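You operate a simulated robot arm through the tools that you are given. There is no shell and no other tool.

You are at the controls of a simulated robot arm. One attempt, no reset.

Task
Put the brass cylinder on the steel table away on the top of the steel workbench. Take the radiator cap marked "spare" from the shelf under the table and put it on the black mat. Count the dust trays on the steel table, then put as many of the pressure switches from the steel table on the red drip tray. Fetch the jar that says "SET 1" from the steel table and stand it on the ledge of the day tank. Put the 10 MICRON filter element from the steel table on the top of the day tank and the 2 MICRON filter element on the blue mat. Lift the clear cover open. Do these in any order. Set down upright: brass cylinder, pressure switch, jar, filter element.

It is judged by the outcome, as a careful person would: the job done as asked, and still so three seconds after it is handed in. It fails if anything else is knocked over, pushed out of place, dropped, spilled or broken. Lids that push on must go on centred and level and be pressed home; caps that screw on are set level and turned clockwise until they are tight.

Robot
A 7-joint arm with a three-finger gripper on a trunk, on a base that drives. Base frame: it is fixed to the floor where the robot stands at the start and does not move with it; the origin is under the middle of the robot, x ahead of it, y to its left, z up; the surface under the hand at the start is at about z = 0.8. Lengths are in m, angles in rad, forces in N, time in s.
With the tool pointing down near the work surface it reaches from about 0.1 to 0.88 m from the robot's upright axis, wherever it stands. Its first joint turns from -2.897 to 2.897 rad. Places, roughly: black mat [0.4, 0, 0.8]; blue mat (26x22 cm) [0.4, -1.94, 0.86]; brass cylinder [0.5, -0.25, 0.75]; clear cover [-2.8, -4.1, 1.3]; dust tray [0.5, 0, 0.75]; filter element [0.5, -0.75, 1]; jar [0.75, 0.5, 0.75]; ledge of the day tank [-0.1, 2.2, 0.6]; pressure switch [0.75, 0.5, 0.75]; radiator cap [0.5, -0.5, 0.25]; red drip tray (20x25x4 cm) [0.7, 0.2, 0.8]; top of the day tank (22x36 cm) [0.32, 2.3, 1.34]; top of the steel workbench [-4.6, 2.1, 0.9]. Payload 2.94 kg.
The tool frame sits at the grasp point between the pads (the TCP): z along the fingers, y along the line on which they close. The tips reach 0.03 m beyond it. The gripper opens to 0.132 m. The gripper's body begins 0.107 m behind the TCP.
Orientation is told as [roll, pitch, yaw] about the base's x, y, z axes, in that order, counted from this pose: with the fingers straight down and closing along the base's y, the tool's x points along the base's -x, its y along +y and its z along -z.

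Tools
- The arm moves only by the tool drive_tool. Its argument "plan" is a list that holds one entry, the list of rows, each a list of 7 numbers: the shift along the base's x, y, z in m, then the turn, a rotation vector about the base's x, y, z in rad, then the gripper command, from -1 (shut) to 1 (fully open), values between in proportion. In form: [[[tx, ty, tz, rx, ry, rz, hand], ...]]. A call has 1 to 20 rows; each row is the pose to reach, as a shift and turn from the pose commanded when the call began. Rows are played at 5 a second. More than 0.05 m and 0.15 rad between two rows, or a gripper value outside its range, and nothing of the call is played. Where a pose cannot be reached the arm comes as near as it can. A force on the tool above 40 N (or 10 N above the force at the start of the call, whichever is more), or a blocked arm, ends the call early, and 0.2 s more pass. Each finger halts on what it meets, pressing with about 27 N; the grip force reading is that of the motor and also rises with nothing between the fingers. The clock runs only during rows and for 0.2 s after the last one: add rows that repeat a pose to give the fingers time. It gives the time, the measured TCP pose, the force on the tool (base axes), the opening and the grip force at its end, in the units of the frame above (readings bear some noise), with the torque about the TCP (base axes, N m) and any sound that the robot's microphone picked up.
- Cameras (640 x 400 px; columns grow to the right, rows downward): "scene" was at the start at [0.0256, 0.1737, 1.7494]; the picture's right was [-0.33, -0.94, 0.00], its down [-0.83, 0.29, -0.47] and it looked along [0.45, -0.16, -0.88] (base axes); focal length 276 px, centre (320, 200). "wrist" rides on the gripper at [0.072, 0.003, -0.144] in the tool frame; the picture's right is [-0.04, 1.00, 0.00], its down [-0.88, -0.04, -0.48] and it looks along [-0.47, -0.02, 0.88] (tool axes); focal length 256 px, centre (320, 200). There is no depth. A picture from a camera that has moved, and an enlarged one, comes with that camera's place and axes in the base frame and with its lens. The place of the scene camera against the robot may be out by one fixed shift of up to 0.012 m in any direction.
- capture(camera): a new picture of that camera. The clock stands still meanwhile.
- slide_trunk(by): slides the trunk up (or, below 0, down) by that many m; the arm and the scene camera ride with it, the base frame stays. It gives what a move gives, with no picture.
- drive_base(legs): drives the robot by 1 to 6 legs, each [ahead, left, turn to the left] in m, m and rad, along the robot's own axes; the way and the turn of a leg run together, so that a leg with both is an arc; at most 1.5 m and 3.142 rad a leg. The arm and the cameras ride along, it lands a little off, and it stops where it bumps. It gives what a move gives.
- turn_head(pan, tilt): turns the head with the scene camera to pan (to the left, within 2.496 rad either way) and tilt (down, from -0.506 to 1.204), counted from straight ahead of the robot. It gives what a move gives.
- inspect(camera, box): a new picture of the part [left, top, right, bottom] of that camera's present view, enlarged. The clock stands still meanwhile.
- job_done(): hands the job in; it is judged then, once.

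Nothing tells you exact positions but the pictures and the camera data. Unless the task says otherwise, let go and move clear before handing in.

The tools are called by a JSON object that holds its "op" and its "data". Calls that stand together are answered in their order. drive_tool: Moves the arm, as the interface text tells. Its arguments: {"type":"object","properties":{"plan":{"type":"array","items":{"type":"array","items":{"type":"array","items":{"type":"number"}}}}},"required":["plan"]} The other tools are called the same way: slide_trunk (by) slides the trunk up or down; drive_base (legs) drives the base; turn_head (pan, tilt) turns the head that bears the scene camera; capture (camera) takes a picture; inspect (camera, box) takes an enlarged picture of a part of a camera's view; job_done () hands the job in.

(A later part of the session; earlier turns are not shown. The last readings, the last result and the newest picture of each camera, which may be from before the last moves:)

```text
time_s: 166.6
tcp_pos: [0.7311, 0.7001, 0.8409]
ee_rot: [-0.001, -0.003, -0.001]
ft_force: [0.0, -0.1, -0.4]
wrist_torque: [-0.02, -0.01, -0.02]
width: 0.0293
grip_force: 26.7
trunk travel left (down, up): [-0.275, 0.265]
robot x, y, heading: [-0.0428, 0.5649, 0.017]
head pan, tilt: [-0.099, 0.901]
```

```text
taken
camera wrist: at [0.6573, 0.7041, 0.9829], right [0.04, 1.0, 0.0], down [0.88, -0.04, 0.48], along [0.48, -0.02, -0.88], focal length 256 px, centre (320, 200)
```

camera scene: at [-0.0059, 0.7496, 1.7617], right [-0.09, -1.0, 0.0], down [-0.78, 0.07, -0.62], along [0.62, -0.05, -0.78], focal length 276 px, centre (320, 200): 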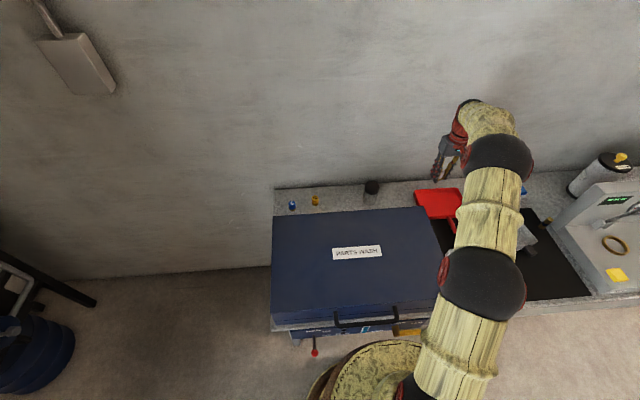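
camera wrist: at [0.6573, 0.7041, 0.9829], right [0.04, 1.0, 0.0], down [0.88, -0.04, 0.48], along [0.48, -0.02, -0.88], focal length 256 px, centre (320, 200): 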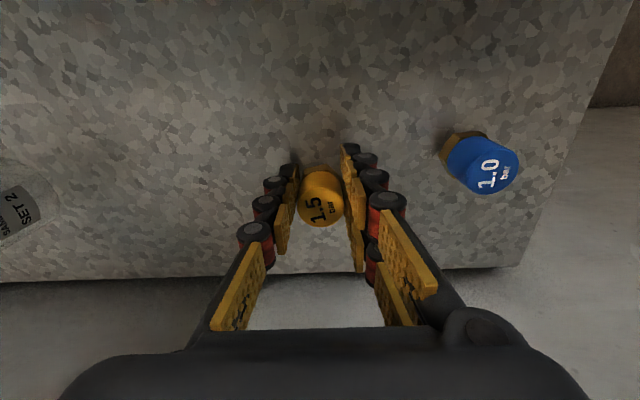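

{"op": "drive_tool", "data": {"plan": [[[0, 0, 0.02, 0, 0, 0, -1], [0, 0, 0.06, 0, 0, 0, -1], [0, 0, 0.1, 0, 0, 0, -1], [0, 0, 0.14, 0, 0, 0, -1], [0, -0.045, 0.16, 0, 0, 0, -1], [0, -0.09, 0.16, 0, 0, 0, -1], [0, -0.135, 0.16, 0, 0, 0, -1], [0, -0.18, 0.16, 0, 0, 0, -1], [0, -0.225, 0.16, 0, 0, 0, -1], [0, -0.27, 0.16, 0, 0, 0, -1], [-0.01, -0.315, 0.16, 0, 0, 0, -1], [-0.02, -0.36, 0.16, 0, 0, 0, -1], [-0.03, -0.405, 0.16, 0, 0, 0, -1], [-0.04, -0.45, 0.16, 0, 0, 0, -1], [-0.05, -0.495, 0.16, 0, 0, 0, -1], [-0.06, -0.54, 0.16, 0, 0, 0, -1], [-0.061, -0.582, 0.16, 0, 0, 0, -1], [-0.061, -0.582, 0.16, 0, 0, 0, -1]]]}}

{"op": "drive_tool", "data": {"plan": [[[0, 0, -0.04, 0, 0, 0, -1], [0, 0, -0.08, 0, 0, 0, -1], [0, 0, -0.12, 0, 0, 0, -1], [0, 0, -0.145, 0, 0, 0, -1], [0, 0, -0.145, 0, 0, 0, -1]]]}}

{"op": "capture", "data": {"camera": "wrist"}}

```text
time_s: 170.4
tcp_pos: [0.6704, 0.1189, 0.9984]
ee_rot: [0.001, -0.002, 0.0]
ft_force: [0.3, -0.1, -1.9]
wrist_torque: [0.03, -0.01, -0.01]
width: 0.0287
grip_force: 27.0
trunk travel left (down, up): [-0.275, 0.265]
robot x, y, heading: [-0.0416, 0.5592, 0.012]
head pan, tilt: [-0.099, 0.901]
```

```text
time_s: 171.6
tcp_pos: [0.6717, 0.1183, 0.8548]
ee_rot: [0.001, -0.002, 0.0]
ft_force: [-0.3, -0.6, -0.5]
wrist_torque: [0.03, 0.0, 0.0]
width: 0.029
grip_force: 27.0
trunk travel left (down, up): [-0.275, 0.265]
robot x, y, heading: [-0.0402, 0.5631, 0.013]
head pan, tilt: [-0.099, 0.901]
```

```text
taken
camera wrist: at [0.5965, 0.1223, 0.9973], right [0.04, 1.0, 0.0], down [0.88, -0.04, 0.48], along [0.48, -0.02, -0.88], focal length 256 px, centre (320, 200)
```

wrist: 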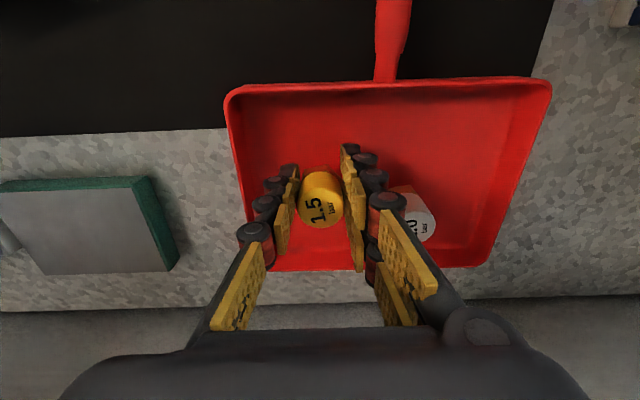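

{"op": "drive_tool", "data": {"plan": [[[0, 0, -0.003, 0, 0, 0, -1], [0, 0, -0.006, 0, 0, 0, -1], [0, 0, -0.0075, 0, 0, 0, -1], [0, 0, -0.0075, 0, 0, 0, -1]]]}}

{"op": "drive_tool", "data": {"plan": [[[0, 0, -0.001, 0, 0, 0, -1], [0, 0, -0.002, 0, 0, 0, -1], [0, 0, -0.002, 0, 0, 0, -1]]]}}

```text
time_s: 172.6
tcp_pos: [0.6707, 0.1183, 0.8467]
ee_rot: [-0.001, -0.002, 0.0]
ft_force: [-0.4, -0.8, -1.1]
wrist_torque: [0.02, 0.0, -0.03]
width: 0.0292
grip_force: 27.3
trunk travel left (down, up): [-0.275, 0.265]
robot x, y, heading: [-0.0435, 0.5595, 0.016]
head pan, tilt: [-0.099, 0.901]
```

```text
time_s: 173.4
tcp_pos: [0.6699, 0.1177, 0.8467]
ee_rot: [-0.003, -0.004, -0.001]
ft_force: [-1.5, 0.5, 4.6]
wrist_torque: [0.04, 0.07, 0.03]
width: 0.0291
grip_force: 27.4
trunk travel left (down, up): [-0.275, 0.265]
robot x, y, heading: [-0.0452, 0.5618, 0.013]
head pan, tilt: [-0.099, 0.901]
```

{"op": "drive_tool", "data": {"plan": [[[0, 0, -0.001, 0, 0, 0, -1], [0, 0, -0.001, 0, 0, 0, -0.3], [0, 0, -0.001, 0, 0, 0, -0.3], [0, 0, -0.001, 0, 0, 0, -0.3], [0, 0, 0.03, 0, 0, 0, -0.3], [0, 0, 0.07, 0, 0, 0, -0.3], [0, 0, 0.11, 0, 0, 0, -0.3], [0, 0, 0.15, 0, 0, 0, -0.3], [-0.04, 0, 0.18, 0, 0, 0, 0], [-0.08, 0, 0.2, 0, 0, 0, 0.3], [-0.08, 0, 0.2, 0, 0, 0, 0.3]]]}}

{"op": "capture", "data": {"camera": "wrist"}}

```text
time_s: 175.8
tcp_pos: [0.5919, 0.1187, 1.0449]
ee_rot: [-0.002, -0.001, 0.0]
ft_force: [-0.1, -1.4, -0.2]
wrist_torque: [-0.01, 0.0, 0.01]
width: 0.0858
grip_force: 0.1
trunk travel left (down, up): [-0.275, 0.265]
robot x, y, heading: [-0.0379, 0.5621, 0.013]
head pan, tilt: [-0.099, 0.901]
```

```text
taken
camera wrist: at [0.5177, 0.1222, 1.1878], right [0.04, 1.0, 0.0], down [0.88, -0.04, 0.48], along [0.48, -0.02, -0.88], focal length 256 px, centre (320, 200)
```

wrist: 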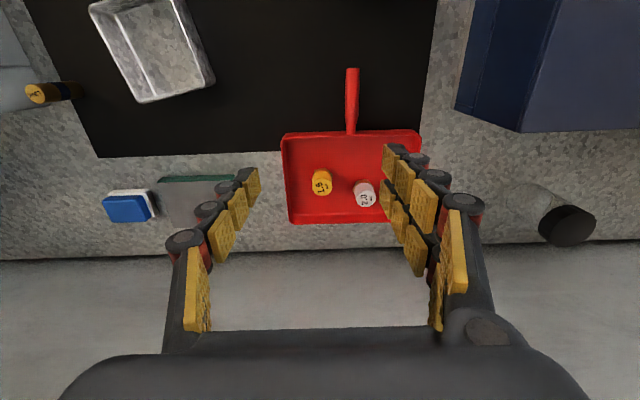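

Both switches stand in the tray. Now I'll move right, looking over the rest of the table for further dust trays.

{"op": "slide_trunk", "data": {"by": 0.26}}

{"op": "drive_base", "data": {"legs": [[-0.15, -0.4, 0], [0, -0.85, 0]]}}

{"op": "turn_head", "data": {"pan": 0.0, "tilt": 0.9}}

{"op": "capture", "data": {"camera": "scene"}}

{"op": "capture", "data": {"camera": "wrist"}}

```text
time_s: 178.5
tcp_pos: [0.5904, 0.1189, 1.305]
ee_rot: [0.001, -0.001, 0.0]
ft_force: [-0.1, 0.2, 0.7]
wrist_torque: [-0.02, 0.0, -0.02]
width: 0.0856
grip_force: 0.2
trunk travel left (down, up): [-0.535, 0.005]
robot x, y, heading: [-0.0398, 0.5614, 0.011]
head pan, tilt: [-0.099, 0.901]
```

```text
time_s: 185.2
tcp_pos: [0.4628, -1.1298, 1.3056]
ee_rot: [0.0, -0.001, 0.001]
ft_force: [-0.6, -0.1, 0.8]
wrist_torque: [0.07, 0.02, -0.01]
width: 0.0856
grip_force: 0.1
trunk travel left (down, up): [-0.535, 0.005]
robot x, y, heading: [-0.1697, -0.6895, 0.011]
head pan, tilt: [-0.099, 0.901]
```

```text
time_s: 185.9
tcp_pos: [0.4621, -1.13, 1.306]
ee_rot: [0.0, -0.003, 0.0]
ft_force: [0.9, -0.8, 0.4]
wrist_torque: [0.0, 0.0, 0.0]
width: 0.0861
grip_force: 0.1
trunk travel left (down, up): [-0.535, 0.005]
robot x, y, heading: [-0.1716, -0.6873, 0.018]
head pan, tilt: [0.0, 0.901]
```

```text
taken
camera scene: at [-0.1359, -0.4923, 2.0217], right [0.02, -1.0, 0.0], down [-0.78, -0.01, -0.62], along [0.62, 0.01, -0.78], focal length 276 px, centre (320, 200)
```

scene: 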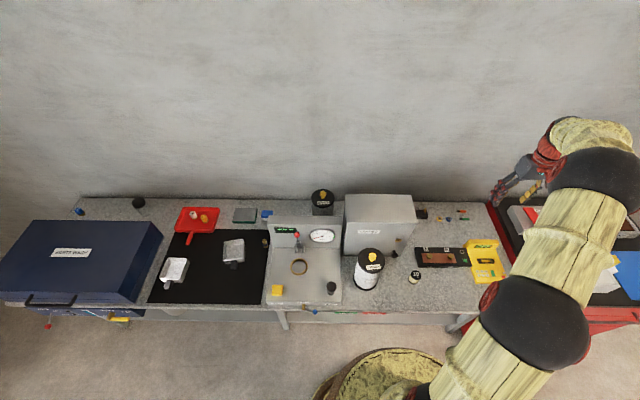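

```text
taken
camera wrist: at [0.389, -1.1261, 1.4483], right [0.04, 1.0, 0.0], down [0.88, -0.04, 0.48], along [0.48, -0.02, -0.88], focal length 256 px, centre (320, 200)
```

wrist: 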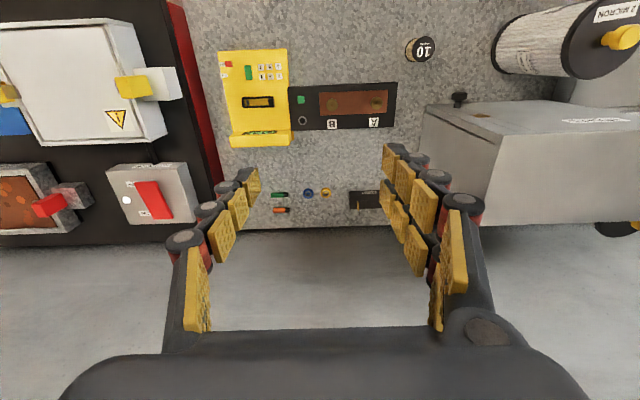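

{"op": "inspect", "data": {"camera": "scene", "box": [260, 180, 500, 320]}}

{"op": "inspect", "data": {"camera": "wrist", "box": [200, 0, 640, 240]}}

{"op": "turn_head", "data": {"pan": -0.5, "tilt": 0.7}}

{"op": "inspect", "data": {"camera": "scene", "box": [60, 130, 300, 280]}}

```text
2.67 times, centred on (380, 250) of scene
camera zoom: at [-0.1359, -0.4923, 2.0217], right [0.02, -1.0, 0.0], down [-0.78, -0.01, -0.62], along [0.62, 0.01, -0.78], focal length 737 px, centre (160, 67)
```

zoom: 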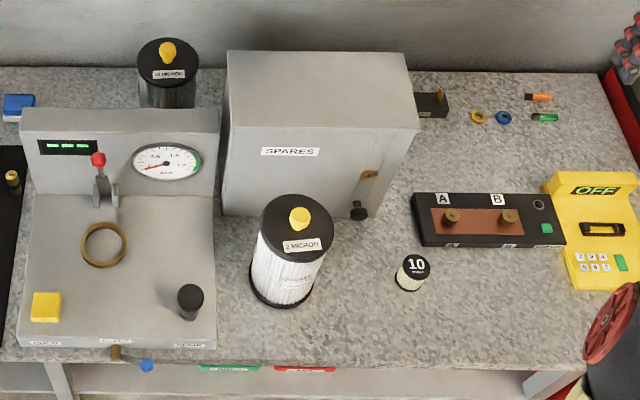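

```text
1.45 times, centred on (420, 120) of wrist
camera zoom: at [0.389, -1.1261, 1.4483], right [0.04, 1.0, 0.0], down [0.88, -0.04, 0.48], along [0.48, -0.02, -0.88], focal length 372 px, centre (174, 316)
```

zoom: 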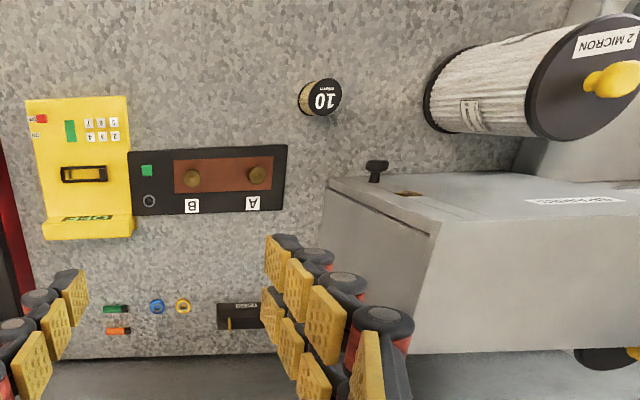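

```text
time_s: 186.8
tcp_pos: [0.4617, -1.1291, 1.3055]
ee_rot: [0.0, -0.001, 0.002]
ft_force: [-0.8, 0.3, 0.8]
wrist_torque: [-0.01, 0.0, -0.01]
width: 0.0857
grip_force: 0.1
trunk travel left (down, up): [-0.535, 0.005]
robot x, y, heading: [-0.1737, -0.6852, 0.017]
head pan, tilt: [-0.499, 0.7]
```

```text
2.67 times, centred on (180, 205) of scene
camera zoom: at [-0.1361, -0.5331, 2.0378], right [-0.46, -0.89, 0.0], down [-0.57, 0.3, -0.76], along [0.68, -0.35, -0.64], focal length 737 px, centre (693, 187)
```

zoom: 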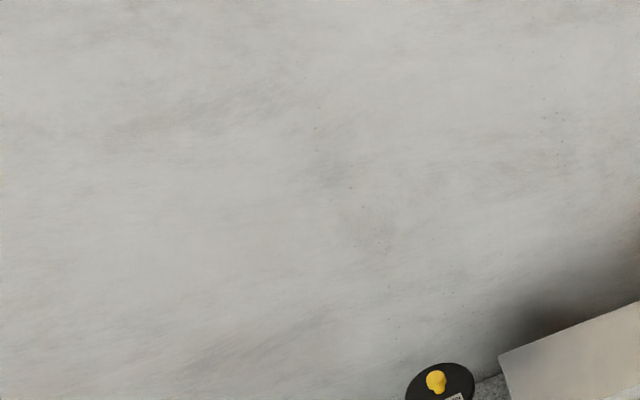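

{"op": "turn_head", "data": {"pan": 0.0, "tilt": 0.9}}

{"op": "inspect", "data": {"camera": "scene", "box": [300, 182, 350, 218]}}

{"op": "inspect", "data": {"camera": "scene", "box": [345, 240, 435, 300]}}

{"op": "inspect", "data": {"camera": "wrist", "box": [395, 30, 445, 70]}}

```text
time_s: 187.7
tcp_pos: [0.462, -1.1303, 1.3048]
ee_rot: [-0.002, -0.002, 0.001]
ft_force: [0.2, 0.1, -0.3]
wrist_torque: [0.02, -0.02, 0.0]
width: 0.086
grip_force: 0.0
trunk travel left (down, up): [-0.535, 0.005]
robot x, y, heading: [-0.1732, -0.6843, 0.018]
head pan, tilt: [0.0, 0.901]
```

```text
11.11 times, centred on (325, 200) of scene
camera zoom: at [-0.1359, -0.4926, 2.0217], right [0.01, -1.0, 0.0], down [-0.78, -0.01, -0.62], along [0.62, 0.01, -0.78], focal length 3070 px, centre (264, 200)
```

zoom: 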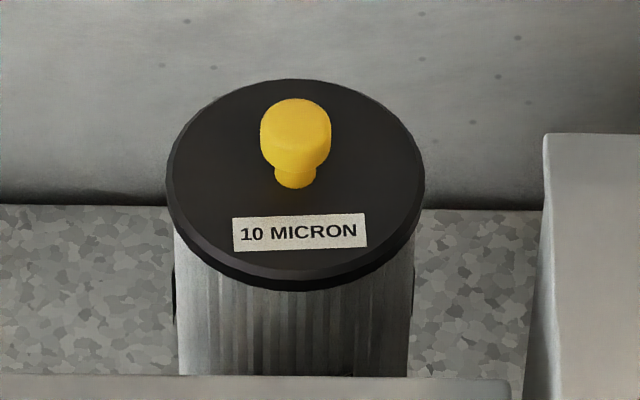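

```text
6.67 times, centred on (390, 270) of scene
camera zoom: at [-0.1359, -0.4926, 2.0217], right [0.01, -1.0, 0.0], down [-0.78, -0.01, -0.62], along [0.62, 0.01, -0.78], focal length 1842 px, centre (-147, -267)
```

zoom: 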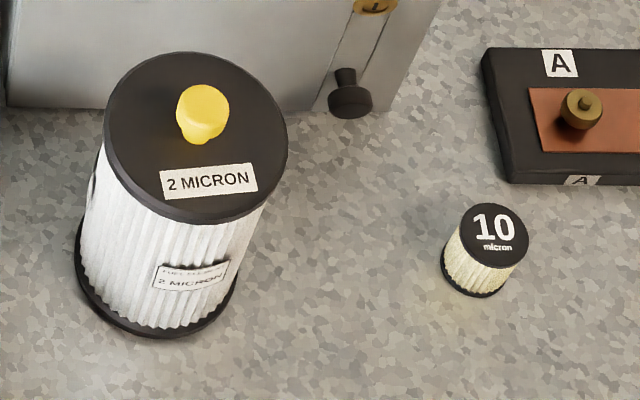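

```text
10.00 times, centred on (420, 50) of wrist
camera zoom: at [0.389, -1.1263, 1.4482], right [0.04, 1.0, 0.0], down [0.88, -0.04, 0.48], along [0.48, -0.02, -0.88], focal length 2560 px, centre (-680, 1700)
```

zoom: 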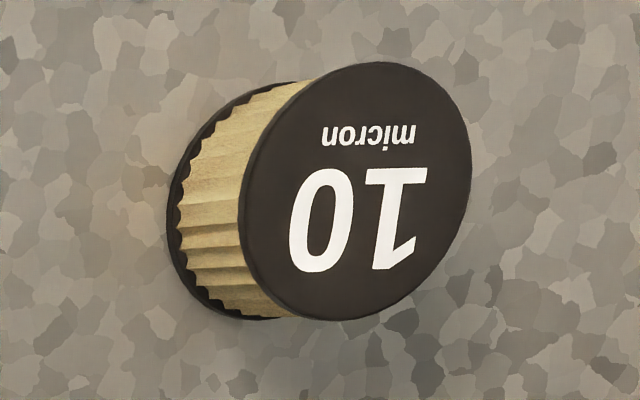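

Only two dust trays exist, so the switches are done. The big elements are labelled "2 MICRON" (front, knob at about (0.378, −0.693, 1.01)) and "10 MICRON" (behind the rig). I'll fetch the 2 MICRON by its knob first.

{"op": "drive_tool", "data": {"plan": [[[-0.008, 0.044, 0, 0, 0, 0, 0.3], [-0.016, 0.088, 0, 0, 0, 0, 0.3], [-0.024, 0.132, 0, 0, 0, 0, 0.3], [-0.032, 0.176, 0, 0, 0, 0, 0.3], [-0.04, 0.22, 0, 0, 0, 0, 0.3], [-0.048, 0.264, 0, 0, 0, 0, 0.3], [-0.056, 0.308, 0, 0, 0, 0, 0.3], [-0.064, 0.352, 0, 0, 0, 0, 0.3], [-0.072, 0.396, 0, 0, 0, 0, 0.3], [-0.084, 0.437, -0.02, 0, 0, 0, 0.3], [-0.084, 0.437, -0.06, 0, 0, 0, 0.3], [-0.084, 0.437, -0.1, 0, 0, 0, 0.3], [-0.084, 0.437, -0.1, 0, 0, 0, 0.3]]]}}

{"op": "capture", "data": {"camera": "wrist"}}

{"op": "capture", "data": {"camera": "scene"}}

```text
time_s: 190.5
tcp_pos: [0.3776, -0.6933, 1.2065]
ee_rot: [0.0, -0.002, 0.002]
ft_force: [0.4, -0.6, 0.6]
wrist_torque: [0.02, -0.01, 0.0]
width: 0.086
grip_force: 0.0
trunk travel left (down, up): [-0.535, 0.005]
robot x, y, heading: [-0.1764, -0.685, 0.015]
head pan, tilt: [0.0, 0.901]
```

```text
taken
camera wrist: at [0.3041, -0.6891, 1.3482], right [0.04, 1.0, 0.0], down [0.88, -0.04, 0.48], along [0.48, -0.02, -0.88], focal length 256 px, centre (320, 200)
```

wrist: 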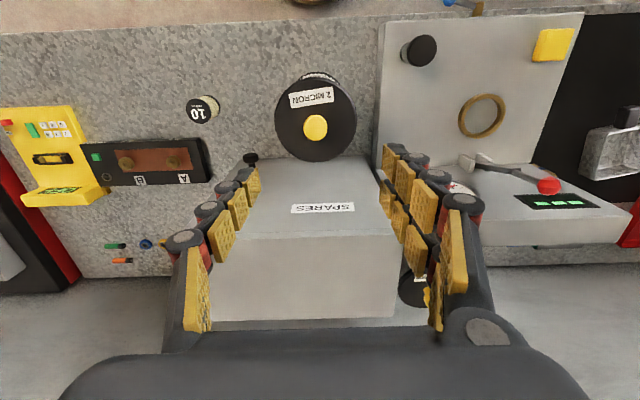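

```text
taken
camera scene: at [-0.1366, -0.4926, 2.0217], right [0.02, -1.0, 0.0], down [-0.78, -0.01, -0.62], along [0.62, 0.01, -0.78], focal length 276 px, centre (320, 200)
```

scene: 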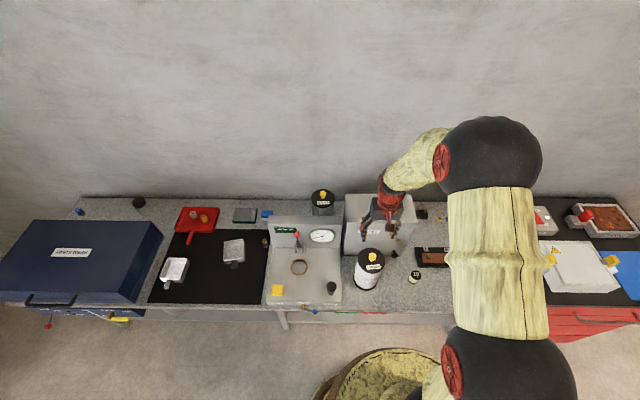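

{"op": "drive_tool", "data": {"plan": [[[0.002, -0.003, -0.04, 0, 0, 0, 0.1], [0.002, -0.003, -0.08, 0, 0, 0, 0.0], [0.002, -0.003, -0.12, 0, 0, 0, 0.0], [0.002, -0.003, -0.15, 0, 0, 0, 0.0], [0.002, -0.003, -0.15, 0, 0, 0, 0.0]]]}}

{"op": "capture", "data": {"camera": "wrist"}}

```text
time_s: 191.7
tcp_pos: [0.3795, -0.6957, 1.056]
ee_rot: [0.002, -0.001, 0.003]
ft_force: [-0.9, -0.7, 0.1]
wrist_torque: [-0.02, 0.01, -0.01]
width: 0.0659
grip_force: 0.1
trunk travel left (down, up): [-0.535, 0.005]
robot x, y, heading: [-0.1742, -0.687, 0.016]
head pan, tilt: [0.0, 0.901]
```

```text
taken
camera wrist: at [0.3065, -0.6913, 1.1984], right [0.04, 1.0, 0.0], down [0.88, -0.04, 0.48], along [0.48, -0.02, -0.88], focal length 256 px, centre (320, 200)
```

wrist: 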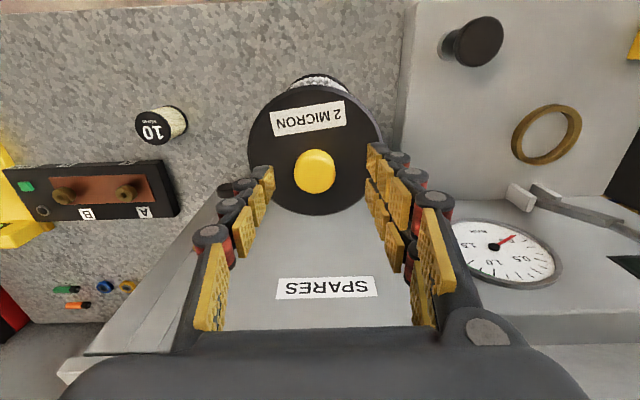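

{"op": "drive_tool", "data": {"plan": [[[0.003, -0.002, -0.02, 0, 0, 0, 0.0], [0.003, -0.002, -0.04, 0, 0, 0, 0.0], [0.003, -0.002, -0.05, 0, 0, 0, 0.0], [0.003, -0.002, -0.05, 0, 0, 0, 0.0]]]}}

{"op": "capture", "data": {"camera": "wrist"}}

{"op": "inspect", "data": {"camera": "scene", "box": [330, 190, 430, 300]}}

```text
time_s: 192.3
tcp_pos: [0.3859, -0.6981, 1.029]
ee_rot: [-0.002, -0.01, 0.001]
ft_force: [-4.1, 1.9, 24.8]
wrist_torque: [0.36, 0.62, 0.0]
width: 0.0608
grip_force: 7.8
trunk travel left (down, up): [-0.535, 0.005]
robot x, y, heading: [-0.1761, -0.6887, 0.019]
head pan, tilt: [0.0, 0.901]
stopped in row 2: the force on the tool passed its limit at 50 N (the readings are from after the stop); the commanded pose is now the measured one
```

```text
taken
camera wrist: at [0.3121, -0.6933, 1.1712], right [0.04, 1.0, 0.0], down [0.87, -0.04, 0.48], along [0.48, -0.02, -0.87], focal length 256 px, centre (320, 200)
```

wrist: 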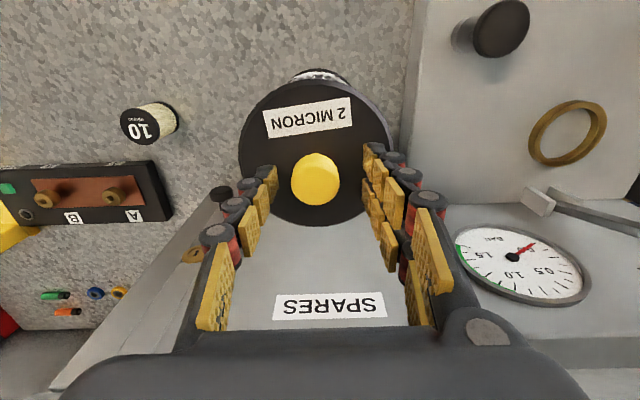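

```text
3.64 times, centred on (380, 245) of scene
camera zoom: at [-0.1392, -0.4917, 2.022], right [0.02, -1.0, 0.0], down [-0.78, -0.01, -0.62], along [0.62, 0.01, -0.78], focal length 1005 px, centre (102, 36)
```

zoom: 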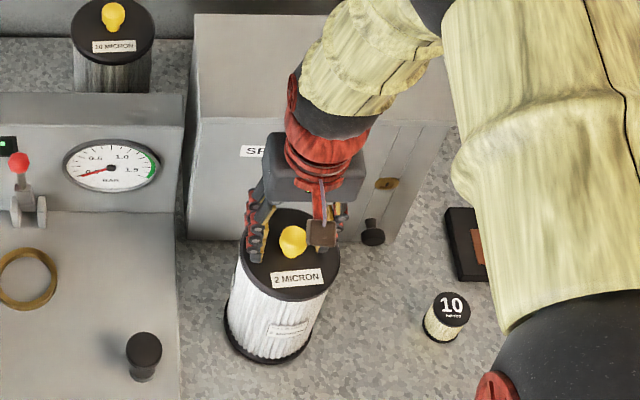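

The fingertips met the element's top disc, so it's higher than I estimated (disc ≈1.0, knob ≈1.03, x≈0.374). I'll raise slightly, re-centre and check.

{"op": "drive_tool", "data": {"plan": [[[0, 0, 0.015, 0, 0, 0, 0.0], [-0.005, 0, 0.025, 0, 0.01, 0, 0.0], [-0.011, 0, 0.025, 0, 0.01, 0, 0.0], [-0.011, 0, 0.025, 0, 0.01, 0, 0.0]]]}}

{"op": "capture", "data": {"camera": "wrist"}}

{"op": "inspect", "data": {"camera": "scene", "box": [330, 190, 430, 300]}}

```text
time_s: 193.3
tcp_pos: [0.3758, -0.6981, 1.051]
ee_rot: [0.001, 0.005, 0.002]
ft_force: [0.2, 0.5, 0.5]
wrist_torque: [0.01, 0.0, -0.01]
width: 0.066
grip_force: 0.1
trunk travel left (down, up): [-0.535, 0.005]
robot x, y, heading: [-0.1698, -0.689, 0.017]
head pan, tilt: [0.0, 0.901]
```

```text
taken
camera wrist: at [0.3034, -0.6945, 1.194], right [0.04, 1.0, 0.0], down [0.88, -0.04, 0.47], along [0.47, -0.02, -0.88], focal length 256 px, centre (320, 200)
```

wrist: 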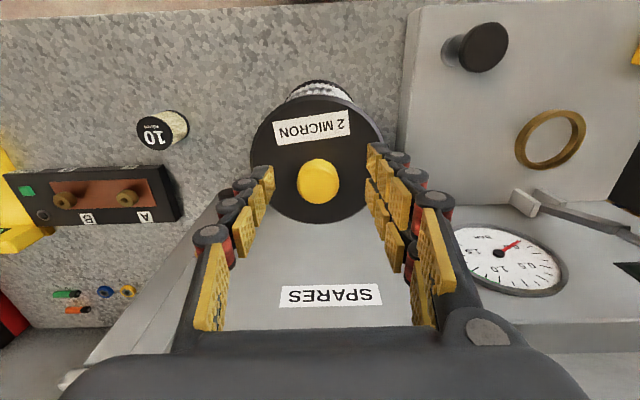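

```text
3.64 times, centred on (380, 245) of scene
camera zoom: at [-0.1353, -0.4921, 2.0216], right [0.02, -1.0, 0.0], down [-0.78, -0.01, -0.62], along [0.62, 0.01, -0.78], focal length 1005 px, centre (102, 36)
```

zoom: 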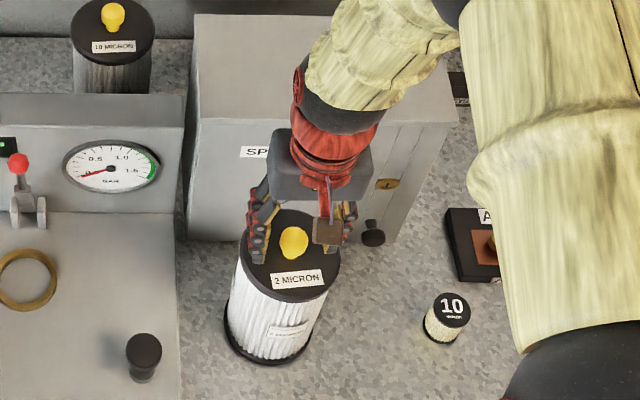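

{"op": "drive_tool", "data": {"plan": [[[0, 0, -0.01, 0, 0, 0, 0.0], [0, 0, -0.016, 0, 0, 0, 0.0], [0, 0, -0.016, 0, 0, 0, -0.4], [0, 0, -0.016, 0, 0, 0, -0.8], [0, 0, -0.016, 0, 0, 0, -1], [0, 0, -0.016, 0, 0, 0, -1], [0, 0, -0.016, 0, 0, 0, -1], [0, 0, -0.016, 0, 0, 0, -1]]]}}

{"op": "drive_tool", "data": {"plan": [[[0, 0, 0.005, 0, 0, 0, -1], [0, 0, 0.015, 0, 0, 0, -1], [0, 0, 0.03, 0, 0, 0, -1], [0, 0, 0.03, 0, 0, 0, -1]]]}}

{"op": "inspect", "data": {"camera": "scene", "box": [330, 190, 430, 300]}}

{"op": "capture", "data": {"camera": "wrist"}}

```text
time_s: 195.1
tcp_pos: [0.3757, -0.6977, 1.0345]
ee_rot: [0.0, 0.003, 0.002]
ft_force: [0.4, -1.2, -0.3]
wrist_torque: [-0.03, -0.06, -0.04]
width: 0.0279
grip_force: 27.8
trunk travel left (down, up): [-0.535, 0.005]
robot x, y, heading: [-0.1757, -0.6871, 0.012]
head pan, tilt: [0.0, 0.901]
```

```text
time_s: 196.1
tcp_pos: [0.3767, -0.6982, 1.0647]
ee_rot: [0.001, 0.004, 0.002]
ft_force: [-0.2, -0.2, -3.9]
wrist_torque: [0.01, 0.03, -0.01]
width: 0.028
grip_force: 26.6
trunk travel left (down, up): [-0.535, 0.005]
robot x, y, heading: [-0.1719, -0.6881, 0.011]
head pan, tilt: [0.0, 0.901]
```

```text
3.64 times, centred on (380, 245) of scene
camera zoom: at [-0.1349, -0.4921, 2.0216], right [0.02, -1.0, 0.0], down [-0.78, -0.01, -0.62], along [0.62, 0.01, -0.78], focal length 1005 px, centre (102, 36)
```

zoom: 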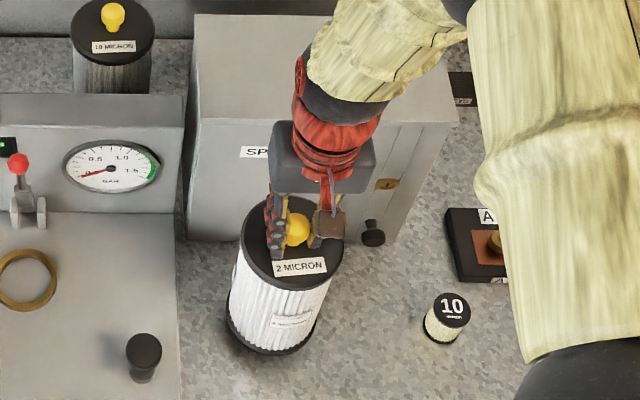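

```text
taken
camera wrist: at [0.3036, -0.6937, 1.2081], right [0.04, 1.0, 0.0], down [0.88, -0.04, 0.47], along [0.47, -0.02, -0.88], focal length 256 px, centre (320, 200)
```

wrist: 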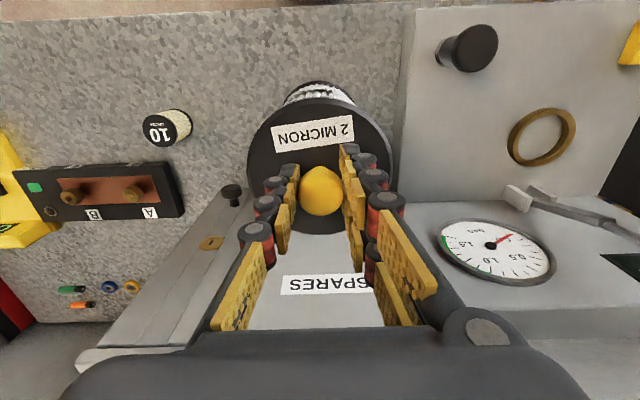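

Lifted. I'll raise it, back off and drive right toward the blue mat.

{"op": "drive_tool", "data": {"plan": [[[0, 0, 0.04, 0, 0, 0, -1], [0, 0, 0.08, 0, 0, 0, -1], [0, 0, 0.12, 0, 0, 0, -1], [0, 0, 0.15, 0, 0, 0, -1], [0, 0, 0.15, 0, 0, 0, -1]]]}}

{"op": "drive_base", "data": {"legs": [[-0.35, 0, 0], [0, -1.2, -0.015]]}}

{"op": "capture", "data": {"camera": "scene"}}

{"op": "capture", "data": {"camera": "wrist"}}

```text
time_s: 197.3
tcp_pos: [0.3768, -0.6971, 1.215]
ee_rot: [0.0, 0.007, 0.002]
ft_force: [-0.1, 0.2, -4.8]
wrist_torque: [0.03, 0.06, 0.01]
width: 0.0282
grip_force: 27.2
trunk travel left (down, up): [-0.535, 0.005]
robot x, y, heading: [-0.1749, -0.6873, 0.012]
head pan, tilt: [0.0, 0.901]
```

```text
time_s: 205.3
tcp_pos: [0.028, -1.9369, 1.2146]
ee_rot: [0.0, 0.005, -0.026]
ft_force: [0.1, 0.2, -4.6]
wrist_torque: [0.01, 0.02, -0.01]
width: 0.0282
grip_force: 27.1
trunk travel left (down, up): [-0.535, 0.005]
robot x, y, heading: [-0.5182, -1.9106, -0.012]
head pan, tilt: [0.0, 0.901]
```

```text
taken
camera scene: at [-0.4772, -1.7177, 2.0217], right [-0.01, -1.0, 0.0], down [-0.78, 0.01, -0.62], along [0.62, -0.01, -0.78], focal length 276 px, centre (320, 200)
```

scene: 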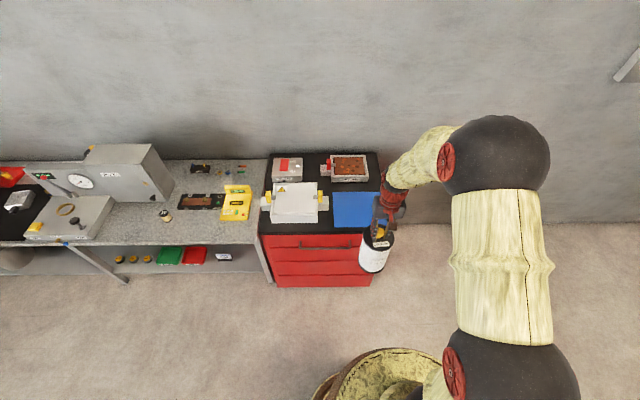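

```text
taken
camera wrist: at [-0.0439, -1.9313, 1.3581], right [0.07, 1.0, 0.0], down [0.88, -0.06, 0.47], along [0.47, -0.03, -0.88], focal length 256 px, centre (320, 200)
```

wrist: 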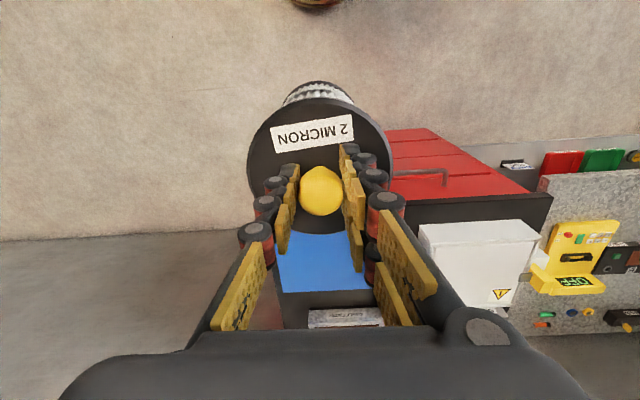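

{"op": "drive_base", "data": {"legs": [[0.34, 0, 0.01]]}}

{"op": "capture", "data": {"camera": "scene"}}

{"op": "capture", "data": {"camera": "wrist"}}

```text
time_s: 207.6
tcp_pos: [0.3699, -1.9324, 1.214]
ee_rot: [-0.002, 0.005, -0.015]
ft_force: [1.7, -0.4, -4.9]
wrist_torque: [-0.01, 0.03, 0.01]
width: 0.028
grip_force: 26.9
trunk travel left (down, up): [-0.535, 0.005]
robot x, y, heading: [-0.1821, -1.9115, -0.001]
head pan, tilt: [0.0, 0.901]
```

```text
taken
camera scene: at [-0.1374, -1.7188, 2.0216], right [0.0, -1.0, 0.0], down [-0.78, 0.0, -0.62], along [0.62, 0.0, -0.78], focal length 276 px, centre (320, 200)
```

scene: 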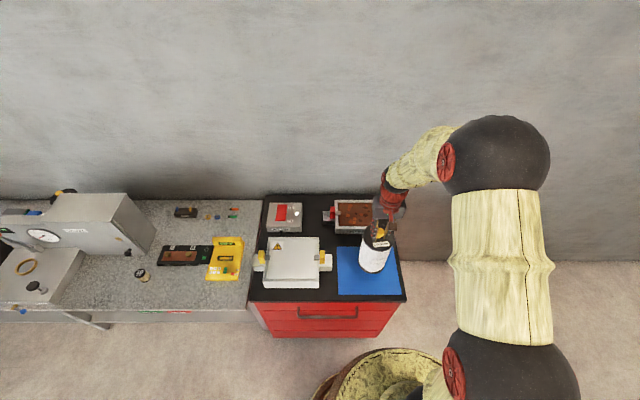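

```text
taken
camera wrist: at [0.2975, -1.9277, 1.3576], right [0.06, 1.0, 0.0], down [0.88, -0.05, 0.47], along [0.47, -0.03, -0.88], focal length 256 px, centre (320, 200)
```

wrist: 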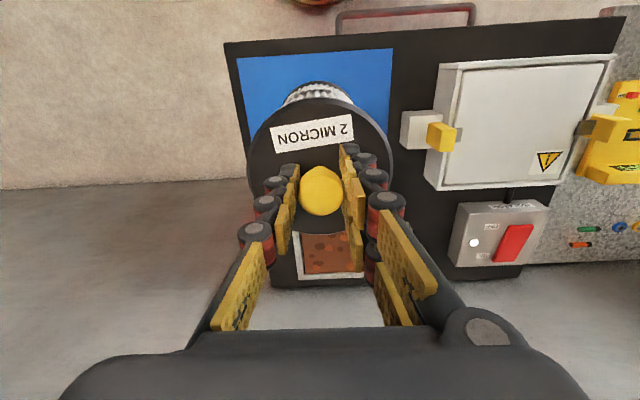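

{"op": "drive_tool", "data": {"plan": [[[0.008, -0.003, -0.03, 0, 0, 0, -1], [0.015, -0.006, -0.06, 0, 0, 0, -1], [0.015, -0.006, -0.09, 0, 0, 0, -1], [0.015, -0.006, -0.1, 0, 0, 0, -1], [0.015, -0.006, -0.1, 0, 0, 0, -1]]]}}

{"op": "drive_tool", "data": {"plan": [[[0, 0, -0.003, 0, 0, 0, -1], [0, 0, -0.006, 0, 0, 0, -1], [0, 0, -0.006, 0, 0, 0, -1]]]}}

{"op": "drive_tool", "data": {"plan": [[[0, 0, -0.002, 0, 0, 0, -1], [0, 0, -0.004, 0, 0, 0, -1], [0, 0, -0.004, 0, 0, 0, -1]]]}}

```text
time_s: 208.8
tcp_pos: [0.3832, -1.9395, 1.1139]
ee_rot: [-0.002, 0.005, -0.015]
ft_force: [0.2, -0.4, -4.8]
wrist_torque: [0.03, 0.01, 0.01]
width: 0.0281
grip_force: 27.1
trunk travel left (down, up): [-0.535, 0.005]
robot x, y, heading: [-0.1787, -1.9147, -0.001]
head pan, tilt: [0.0, 0.901]
```

```text
time_s: 209.6
tcp_pos: [0.3835, -1.9388, 1.1085]
ee_rot: [-0.002, 0.005, -0.013]
ft_force: [0.8, -0.1, -4.4]
wrist_torque: [0.05, 0.03, 0.0]
width: 0.0282
grip_force: 27.2
trunk travel left (down, up): [-0.535, 0.005]
robot x, y, heading: [-0.1841, -1.9148, -0.006]
head pan, tilt: [0.0, 0.901]
```

```text
time_s: 210.4
tcp_pos: [0.3846, -1.9384, 1.1048]
ee_rot: [0.001, 0.006, -0.013]
ft_force: [0.2, 0.3, -3.9]
wrist_torque: [0.02, 0.0, 0.0]
width: 0.028
grip_force: 26.5
trunk travel left (down, up): [-0.535, 0.005]
robot x, y, heading: [-0.1799, -1.9147, -0.002]
head pan, tilt: [0.0, 0.901]
```

{"op": "drive_tool", "data": {"plan": [[[0, 0, -0.003, 0, 0, 0, -1], [0, 0, -0.005, 0, 0, 0, -1], [0, 0, -0.005, 0, 0, 0, -1]]]}}

{"op": "drive_tool", "data": {"plan": [[[0, 0, -0.002, 0, 0, 0, -1], [0, 0, -0.003, 0, 0, 0, -1], [0, 0, -0.003, 0, 0, 0, -1]]]}}

{"op": "drive_tool", "data": {"plan": [[[0, 0, -0.002, 0, 0, 0, -1], [0, 0, -0.003, 0, 0, 0, -1], [0, 0, -0.003, 0, 0, 0, -1]]]}}

```text
time_s: 211.2
tcp_pos: [0.3842, -1.939, 1.1]
ee_rot: [0.0, 0.005, -0.014]
ft_force: [-0.1, -0.6, -4.9]
wrist_torque: [-0.04, -0.03, 0.02]
width: 0.0282
grip_force: 27.0
trunk travel left (down, up): [-0.535, 0.005]
robot x, y, heading: [-0.18, -1.9138, -0.003]
head pan, tilt: [0.0, 0.901]
```

```text
time_s: 212.0
tcp_pos: [0.3843, -1.9393, 1.0966]
ee_rot: [-0.002, 0.006, -0.014]
ft_force: [0.9, -0.2, -5.0]
wrist_torque: [0.0, 0.04, -0.03]
width: 0.0279
grip_force: 26.7
trunk travel left (down, up): [-0.535, 0.005]
robot x, y, heading: [-0.182, -1.9132, 0.004]
head pan, tilt: [0.0, 0.901]
```

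```text
time_s: 212.8
tcp_pos: [0.3844, -1.9379, 1.093]
ee_rot: [-0.001, 0.005, -0.014]
ft_force: [0.4, -0.6, -4.4]
wrist_torque: [-0.01, 0.02, 0.0]
width: 0.0282
grip_force: 26.9
trunk travel left (down, up): [-0.535, 0.005]
robot x, y, heading: [-0.1803, -1.9163, 0.001]
head pan, tilt: [0.0, 0.901]
```

{"op": "drive_tool", "data": {"plan": [[[0, 0, -0.002, 0, 0, 0, -1], [0, 0, -0.003, 0, 0, 0, -1], [0, 0, -0.003, 0, 0, 0, -1]]]}}

{"op": "drive_tool", "data": {"plan": [[[0, 0, -0.002, 0, 0, 0, -1], [0, 0, -0.003, 0, 0, 0, -1], [0, 0, -0.003, 0, 0, 0, -1]]]}}

{"op": "inspect", "data": {"camera": "scene", "box": [320, 190, 440, 310]}}

```text
time_s: 213.6
tcp_pos: [0.3838, -1.9384, 1.0904]
ee_rot: [0.0, 0.005, -0.013]
ft_force: [0.3, -0.3, -4.5]
wrist_torque: [0.01, 0.02, 0.01]
width: 0.0284
grip_force: 26.7
trunk travel left (down, up): [-0.535, 0.005]
robot x, y, heading: [-0.1798, -1.9148, -0.0]
head pan, tilt: [0.0, 0.901]
```

```text
time_s: 214.4
tcp_pos: [0.3841, -1.9398, 1.0889]
ee_rot: [-0.001, 0.004, -0.014]
ft_force: [-1.9, -3.7, 7.6]
wrist_torque: [-0.05, 0.44, 0.06]
width: 0.0281
grip_force: 27.2
trunk travel left (down, up): [-0.535, 0.005]
robot x, y, heading: [-0.1796, -1.9133, -0.002]
head pan, tilt: [0.0, 0.901]
```

```text
3.33 times, centred on (380, 250) of scene
camera zoom: at [-0.1405, -1.7193, 2.0218], right [0.0, -1.0, 0.0], down [-0.78, 0.0, -0.62], along [0.62, 0.0, -0.78], focal length 921 px, centre (120, 33)
```

zoom: 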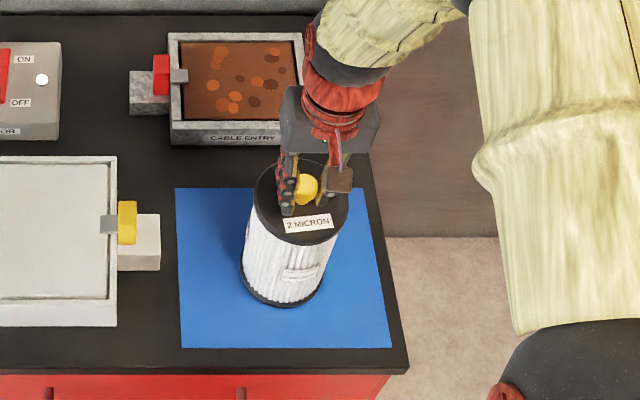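

The element is down on the mat. I'll release and rise.

{"op": "drive_tool", "data": {"plan": [[[0, 0, 0.0005, 0, 0, 0, -0.5], [0, 0, 0.0005, 0, 0, 0, 0], [0, 0, 0.0005, 0, 0, 0, 0], [0, 0, 0.0005, 0, 0, 0, 0], [0, 0, 0.02, 0, 0, 0, 0], [0, 0, 0.06, 0, 0, 0, 0], [0, 0, 0.1, 0, 0, 0, 0], [0, 0, 0.14, 0, 0, 0, 0], [0, 0, 0.16, 0, 0, 0, 0]]]}}

{"op": "inspect", "data": {"camera": "scene", "box": [320, 190, 440, 310]}}

```text
time_s: 216.4
tcp_pos: [0.3832, -1.9387, 1.2478]
ee_rot: [0.0, 0.004, -0.015]
ft_force: [0.0, -0.2, -0.6]
wrist_torque: [0.02, -0.01, -0.02]
width: 0.0663
grip_force: 0.1
trunk travel left (down, up): [-0.535, 0.005]
robot x, y, heading: [-0.1805, -1.916, -0.003]
head pan, tilt: [0.0, 0.901]
```

```text
3.33 times, centred on (380, 250) of scene
camera zoom: at [-0.1397, -1.7188, 2.0216], right [0.0, -1.0, 0.0], down [-0.78, 0.0, -0.62], along [0.62, 0.0, -0.78], focal length 921 px, centre (120, 33)
```

zoom: 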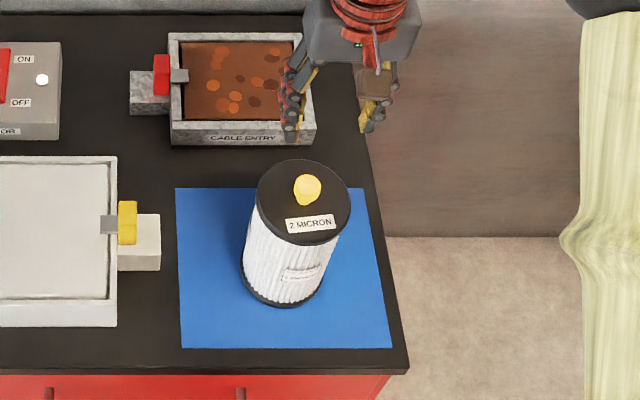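

Standing well. Next is the 10 MICRON element behind the rig, at about (0.70, −0.50).

{"op": "drive_base", "data": {"legs": [[-0.2, 0, 0], [0, 1.42, 0], [0.33, 0, 0]]}}

{"op": "turn_head", "data": {"pan": 0.0, "tilt": 0.95}}

{"op": "capture", "data": {"camera": "scene"}}

{"op": "capture", "data": {"camera": "wrist"}}

```text
time_s: 226.3
tcp_pos: [0.5229, -0.5409, 1.2466]
ee_rot: [-0.002, 0.003, -0.017]
ft_force: [0.2, -0.5, -0.7]
wrist_torque: [-0.02, 0.06, -0.01]
width: 0.0659
grip_force: 0.1
trunk travel left (down, up): [-0.535, 0.005]
robot x, y, heading: [-0.0408, -0.5125, -0.001]
head pan, tilt: [0.0, 0.901]
```

```text
time_s: 227.0
tcp_pos: [0.5204, -0.5418, 1.248]
ee_rot: [-0.001, 0.005, -0.015]
ft_force: [-0.1, -0.1, 0.9]
wrist_torque: [0.0, -0.01, -0.01]
width: 0.0658
grip_force: 0.1
trunk travel left (down, up): [-0.535, 0.005]
robot x, y, heading: [-0.0414, -0.5155, 0.002]
head pan, tilt: [0.0, 0.949]
```

```text
taken
camera scene: at [-0.0039, -0.3191, 2.018], right [0.0, -1.0, 0.0], down [-0.81, 0.0, -0.58], along [0.58, 0.0, -0.81], focal length 276 px, centre (320, 200)
```

scene: 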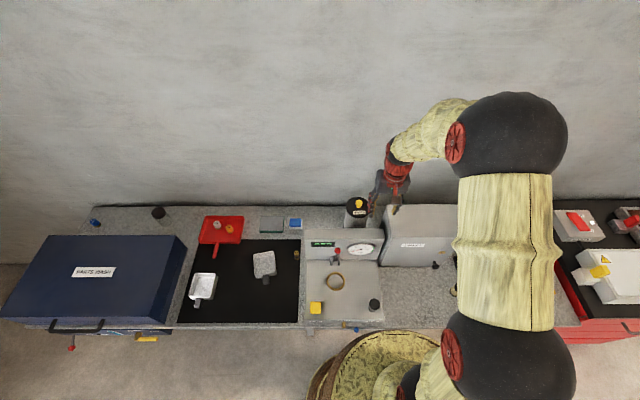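

```text
taken
camera wrist: at [0.4488, -0.5354, 1.3913], right [0.06, 1.0, 0.0], down [0.88, -0.05, 0.47], along [0.47, -0.03, -0.88], focal length 256 px, centre (320, 200)
```

wrist: 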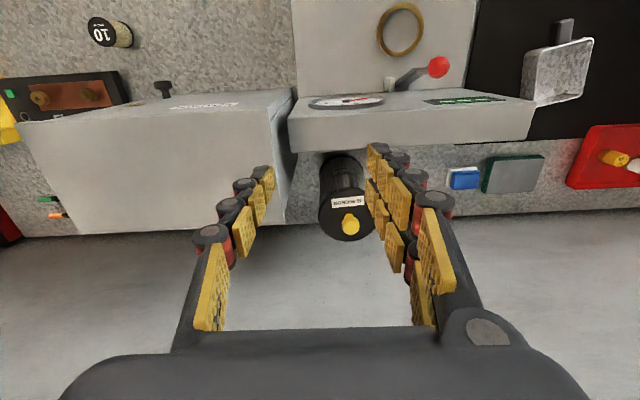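

{"op": "drive_tool", "data": {"plan": [[[0.04, 0.01, 0, 0, 0, 0.015, 0], [0.08, 0.02, 0, 0, 0, 0.015, 0], [0.12, 0.03, 0, 0, 0, 0.015, 0], [0.155, 0.04, 0, 0, 0, 0.015, 0], [0.163, 0.041, -0.04, 0, 0, 0.015, 0], [0.163, 0.041, -0.08, 0, 0, 0.015, 0], [0.163, 0.041, -0.12, 0, 0, 0.015, 0], [0.163, 0.041, -0.12, 0, 0, 0.015, 0]]]}}

{"op": "capture", "data": {"camera": "wrist"}}

{"op": "inspect", "data": {"camera": "scene", "box": [290, 130, 450, 250]}}

```text
time_s: 228.8
tcp_pos: [0.6848, -0.5013, 1.1271]
ee_rot: [0.0, 0.004, -0.003]
ft_force: [0.3, 0.5, 0.5]
wrist_torque: [0.01, -0.01, 0.01]
width: 0.0659
grip_force: 0.1
trunk travel left (down, up): [-0.535, 0.005]
robot x, y, heading: [-0.0439, -0.5127, -0.006]
head pan, tilt: [0.0, 0.949]
```

```text
taken
camera wrist: at [0.6119, -0.4955, 1.2713], right [0.05, 1.0, 0.0], down [0.88, -0.04, 0.47], along [0.47, -0.02, -0.88], focal length 256 px, centre (320, 200)
```

wrist: 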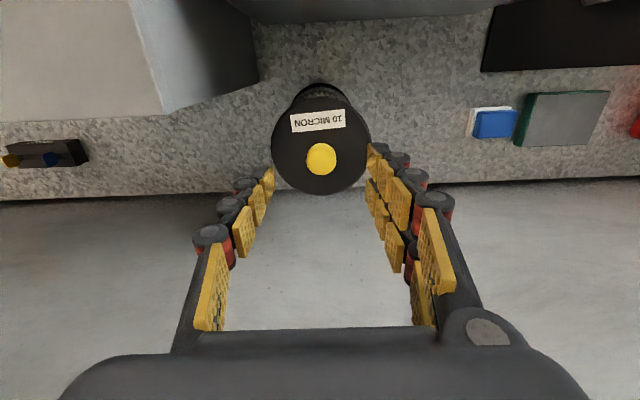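

```text
3.33 times, centred on (370, 190) of scene
camera zoom: at [-0.0044, -0.319, 2.0181], right [0.0, -1.0, 0.0], down [-0.81, 0.0, -0.58], along [0.58, 0.0, -0.81], focal length 921 px, centre (153, 233)
```

zoom: 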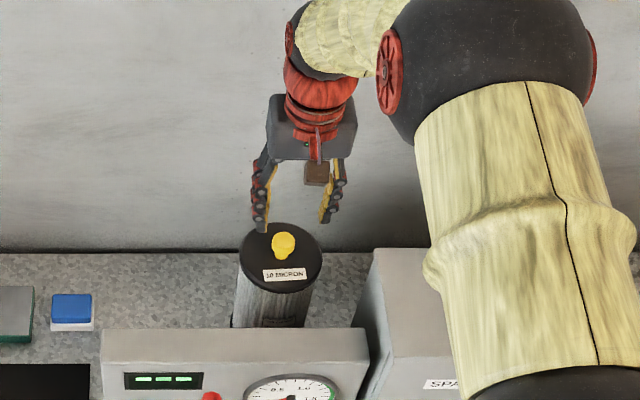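

{"op": "drive_tool", "data": {"plan": [[[0.009, 0.002, -0.03, 0, -0.004, 0, 0], [0.009, 0.002, -0.06, 0, -0.004, 0, 0], [0.009, 0.002, -0.075, 0, -0.004, 0, 0], [0.009, 0.002, -0.075, 0, -0.004, 0, 0]]]}}

{"op": "capture", "data": {"camera": "wrist"}}

```text
time_s: 229.8
tcp_pos: [0.6943, -0.4982, 1.0526]
ee_rot: [-0.001, -0.001, -0.001]
ft_force: [-0.3, -0.2, 0.4]
wrist_torque: [0.01, -0.04, 0.0]
width: 0.0658
grip_force: 0.1
trunk travel left (down, up): [-0.535, 0.005]
robot x, y, heading: [-0.0371, -0.5137, -0.008]
head pan, tilt: [0.0, 0.949]
```

```text
taken
camera wrist: at [0.6203, -0.4935, 1.1957], right [0.05, 1.0, 0.0], down [0.88, -0.04, 0.48], along [0.47, -0.02, -0.88], focal length 256 px, centre (320, 200)
```

wrist: 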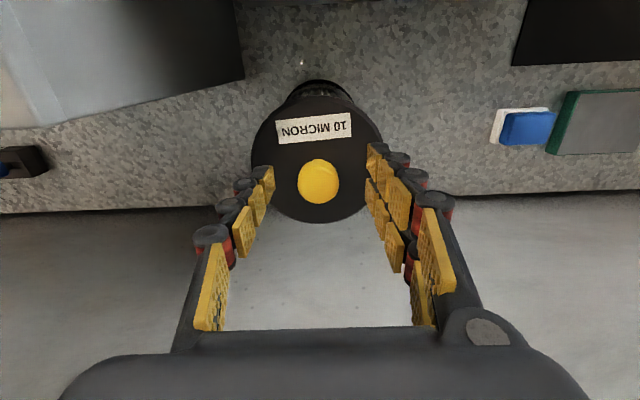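

{"op": "drive_tool", "data": {"plan": [[[0, 0, -0.01, 0, 0, 0, 0.0], [0, 0, -0.0175, 0, 0, 0, 0.0], [0, 0, -0.0175, 0, 0, 0, -0.4], [0, 0, -0.0175, 0, 0, 0, -0.8], [0, 0, -0.0175, 0, 0, 0, -1], [0, 0, -0.0175, 0, 0, 0, -1], [0, 0, -0.0175, 0, 0, 0, -1], [0, 0, -0.0175, 0, 0, 0, -1]]]}}

{"op": "drive_tool", "data": {"plan": [[[0, 0, 0.005, 0, 0, 0, -1], [0, 0, 0.015, 0, 0, 0, -1], [0, 0, 0.03, 0, 0, 0, -1], [0, 0, 0.07, 0, 0, 0, -1], [0, 0, 0.11, 0, 0, 0, -1], [0, 0, 0.15, 0, 0, 0, -1], [0, 0, 0.19, 0, 0, 0, -1], [0, 0, 0.23, 0, 0, 0, -1], [0, 0, 0.27, 0, 0, 0, -1], [0, 0, 0.3, 0, 0, 0, -1], [0, 0, 0.3, 0, 0, 0, -1]]]}}

{"op": "capture", "data": {"camera": "wrist"}}

{"op": "capture", "data": {"camera": "scene"}}

```text
time_s: 231.6
tcp_pos: [0.6937, -0.498, 1.0352]
ee_rot: [-0.002, 0.002, -0.001]
ft_force: [0.9, -1.7, 0.2]
wrist_torque: [-0.03, -0.08, -0.04]
width: 0.0284
grip_force: 26.9
trunk travel left (down, up): [-0.535, 0.005]
robot x, y, heading: [-0.0423, -0.5145, -0.004]
head pan, tilt: [0.0, 0.949]
```

```text
time_s: 234.0
tcp_pos: [0.6951, -0.498, 1.335]
ee_rot: [-0.004, 0.001, -0.002]
ft_force: [0.1, -0.7, -4.3]
wrist_torque: [-0.02, 0.04, 0.02]
width: 0.0281
grip_force: 26.8
trunk travel left (down, up): [-0.535, 0.005]
robot x, y, heading: [-0.0376, -0.5151, -0.007]
head pan, tilt: [0.0, 0.949]
```

```text
taken
camera wrist: at [0.6219, -0.4937, 1.4768], right [0.05, 1.0, 0.0], down [0.88, -0.04, 0.47], along [0.47, -0.02, -0.88], focal length 256 px, centre (320, 200)
```

wrist: 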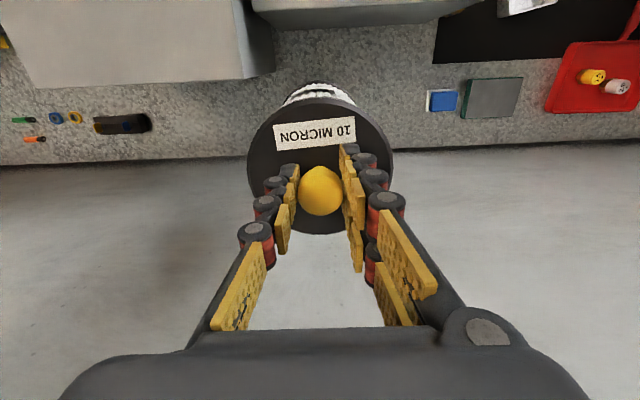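

```text
taken
camera scene: at [-0.0021, -0.319, 2.0179], right [0.0, -1.0, 0.0], down [-0.81, 0.0, -0.58], along [0.58, 0.0, -0.81], focal length 276 px, centre (320, 200)
```

scene: 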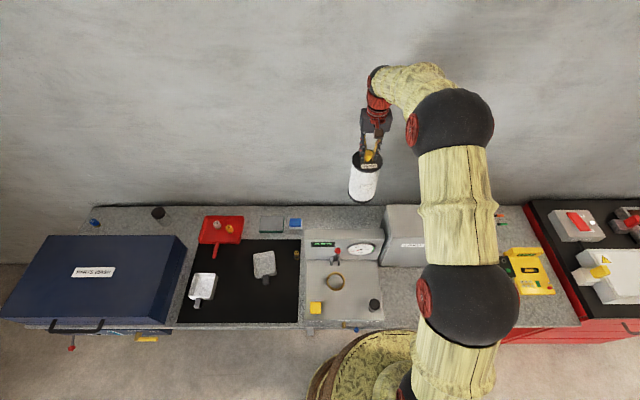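

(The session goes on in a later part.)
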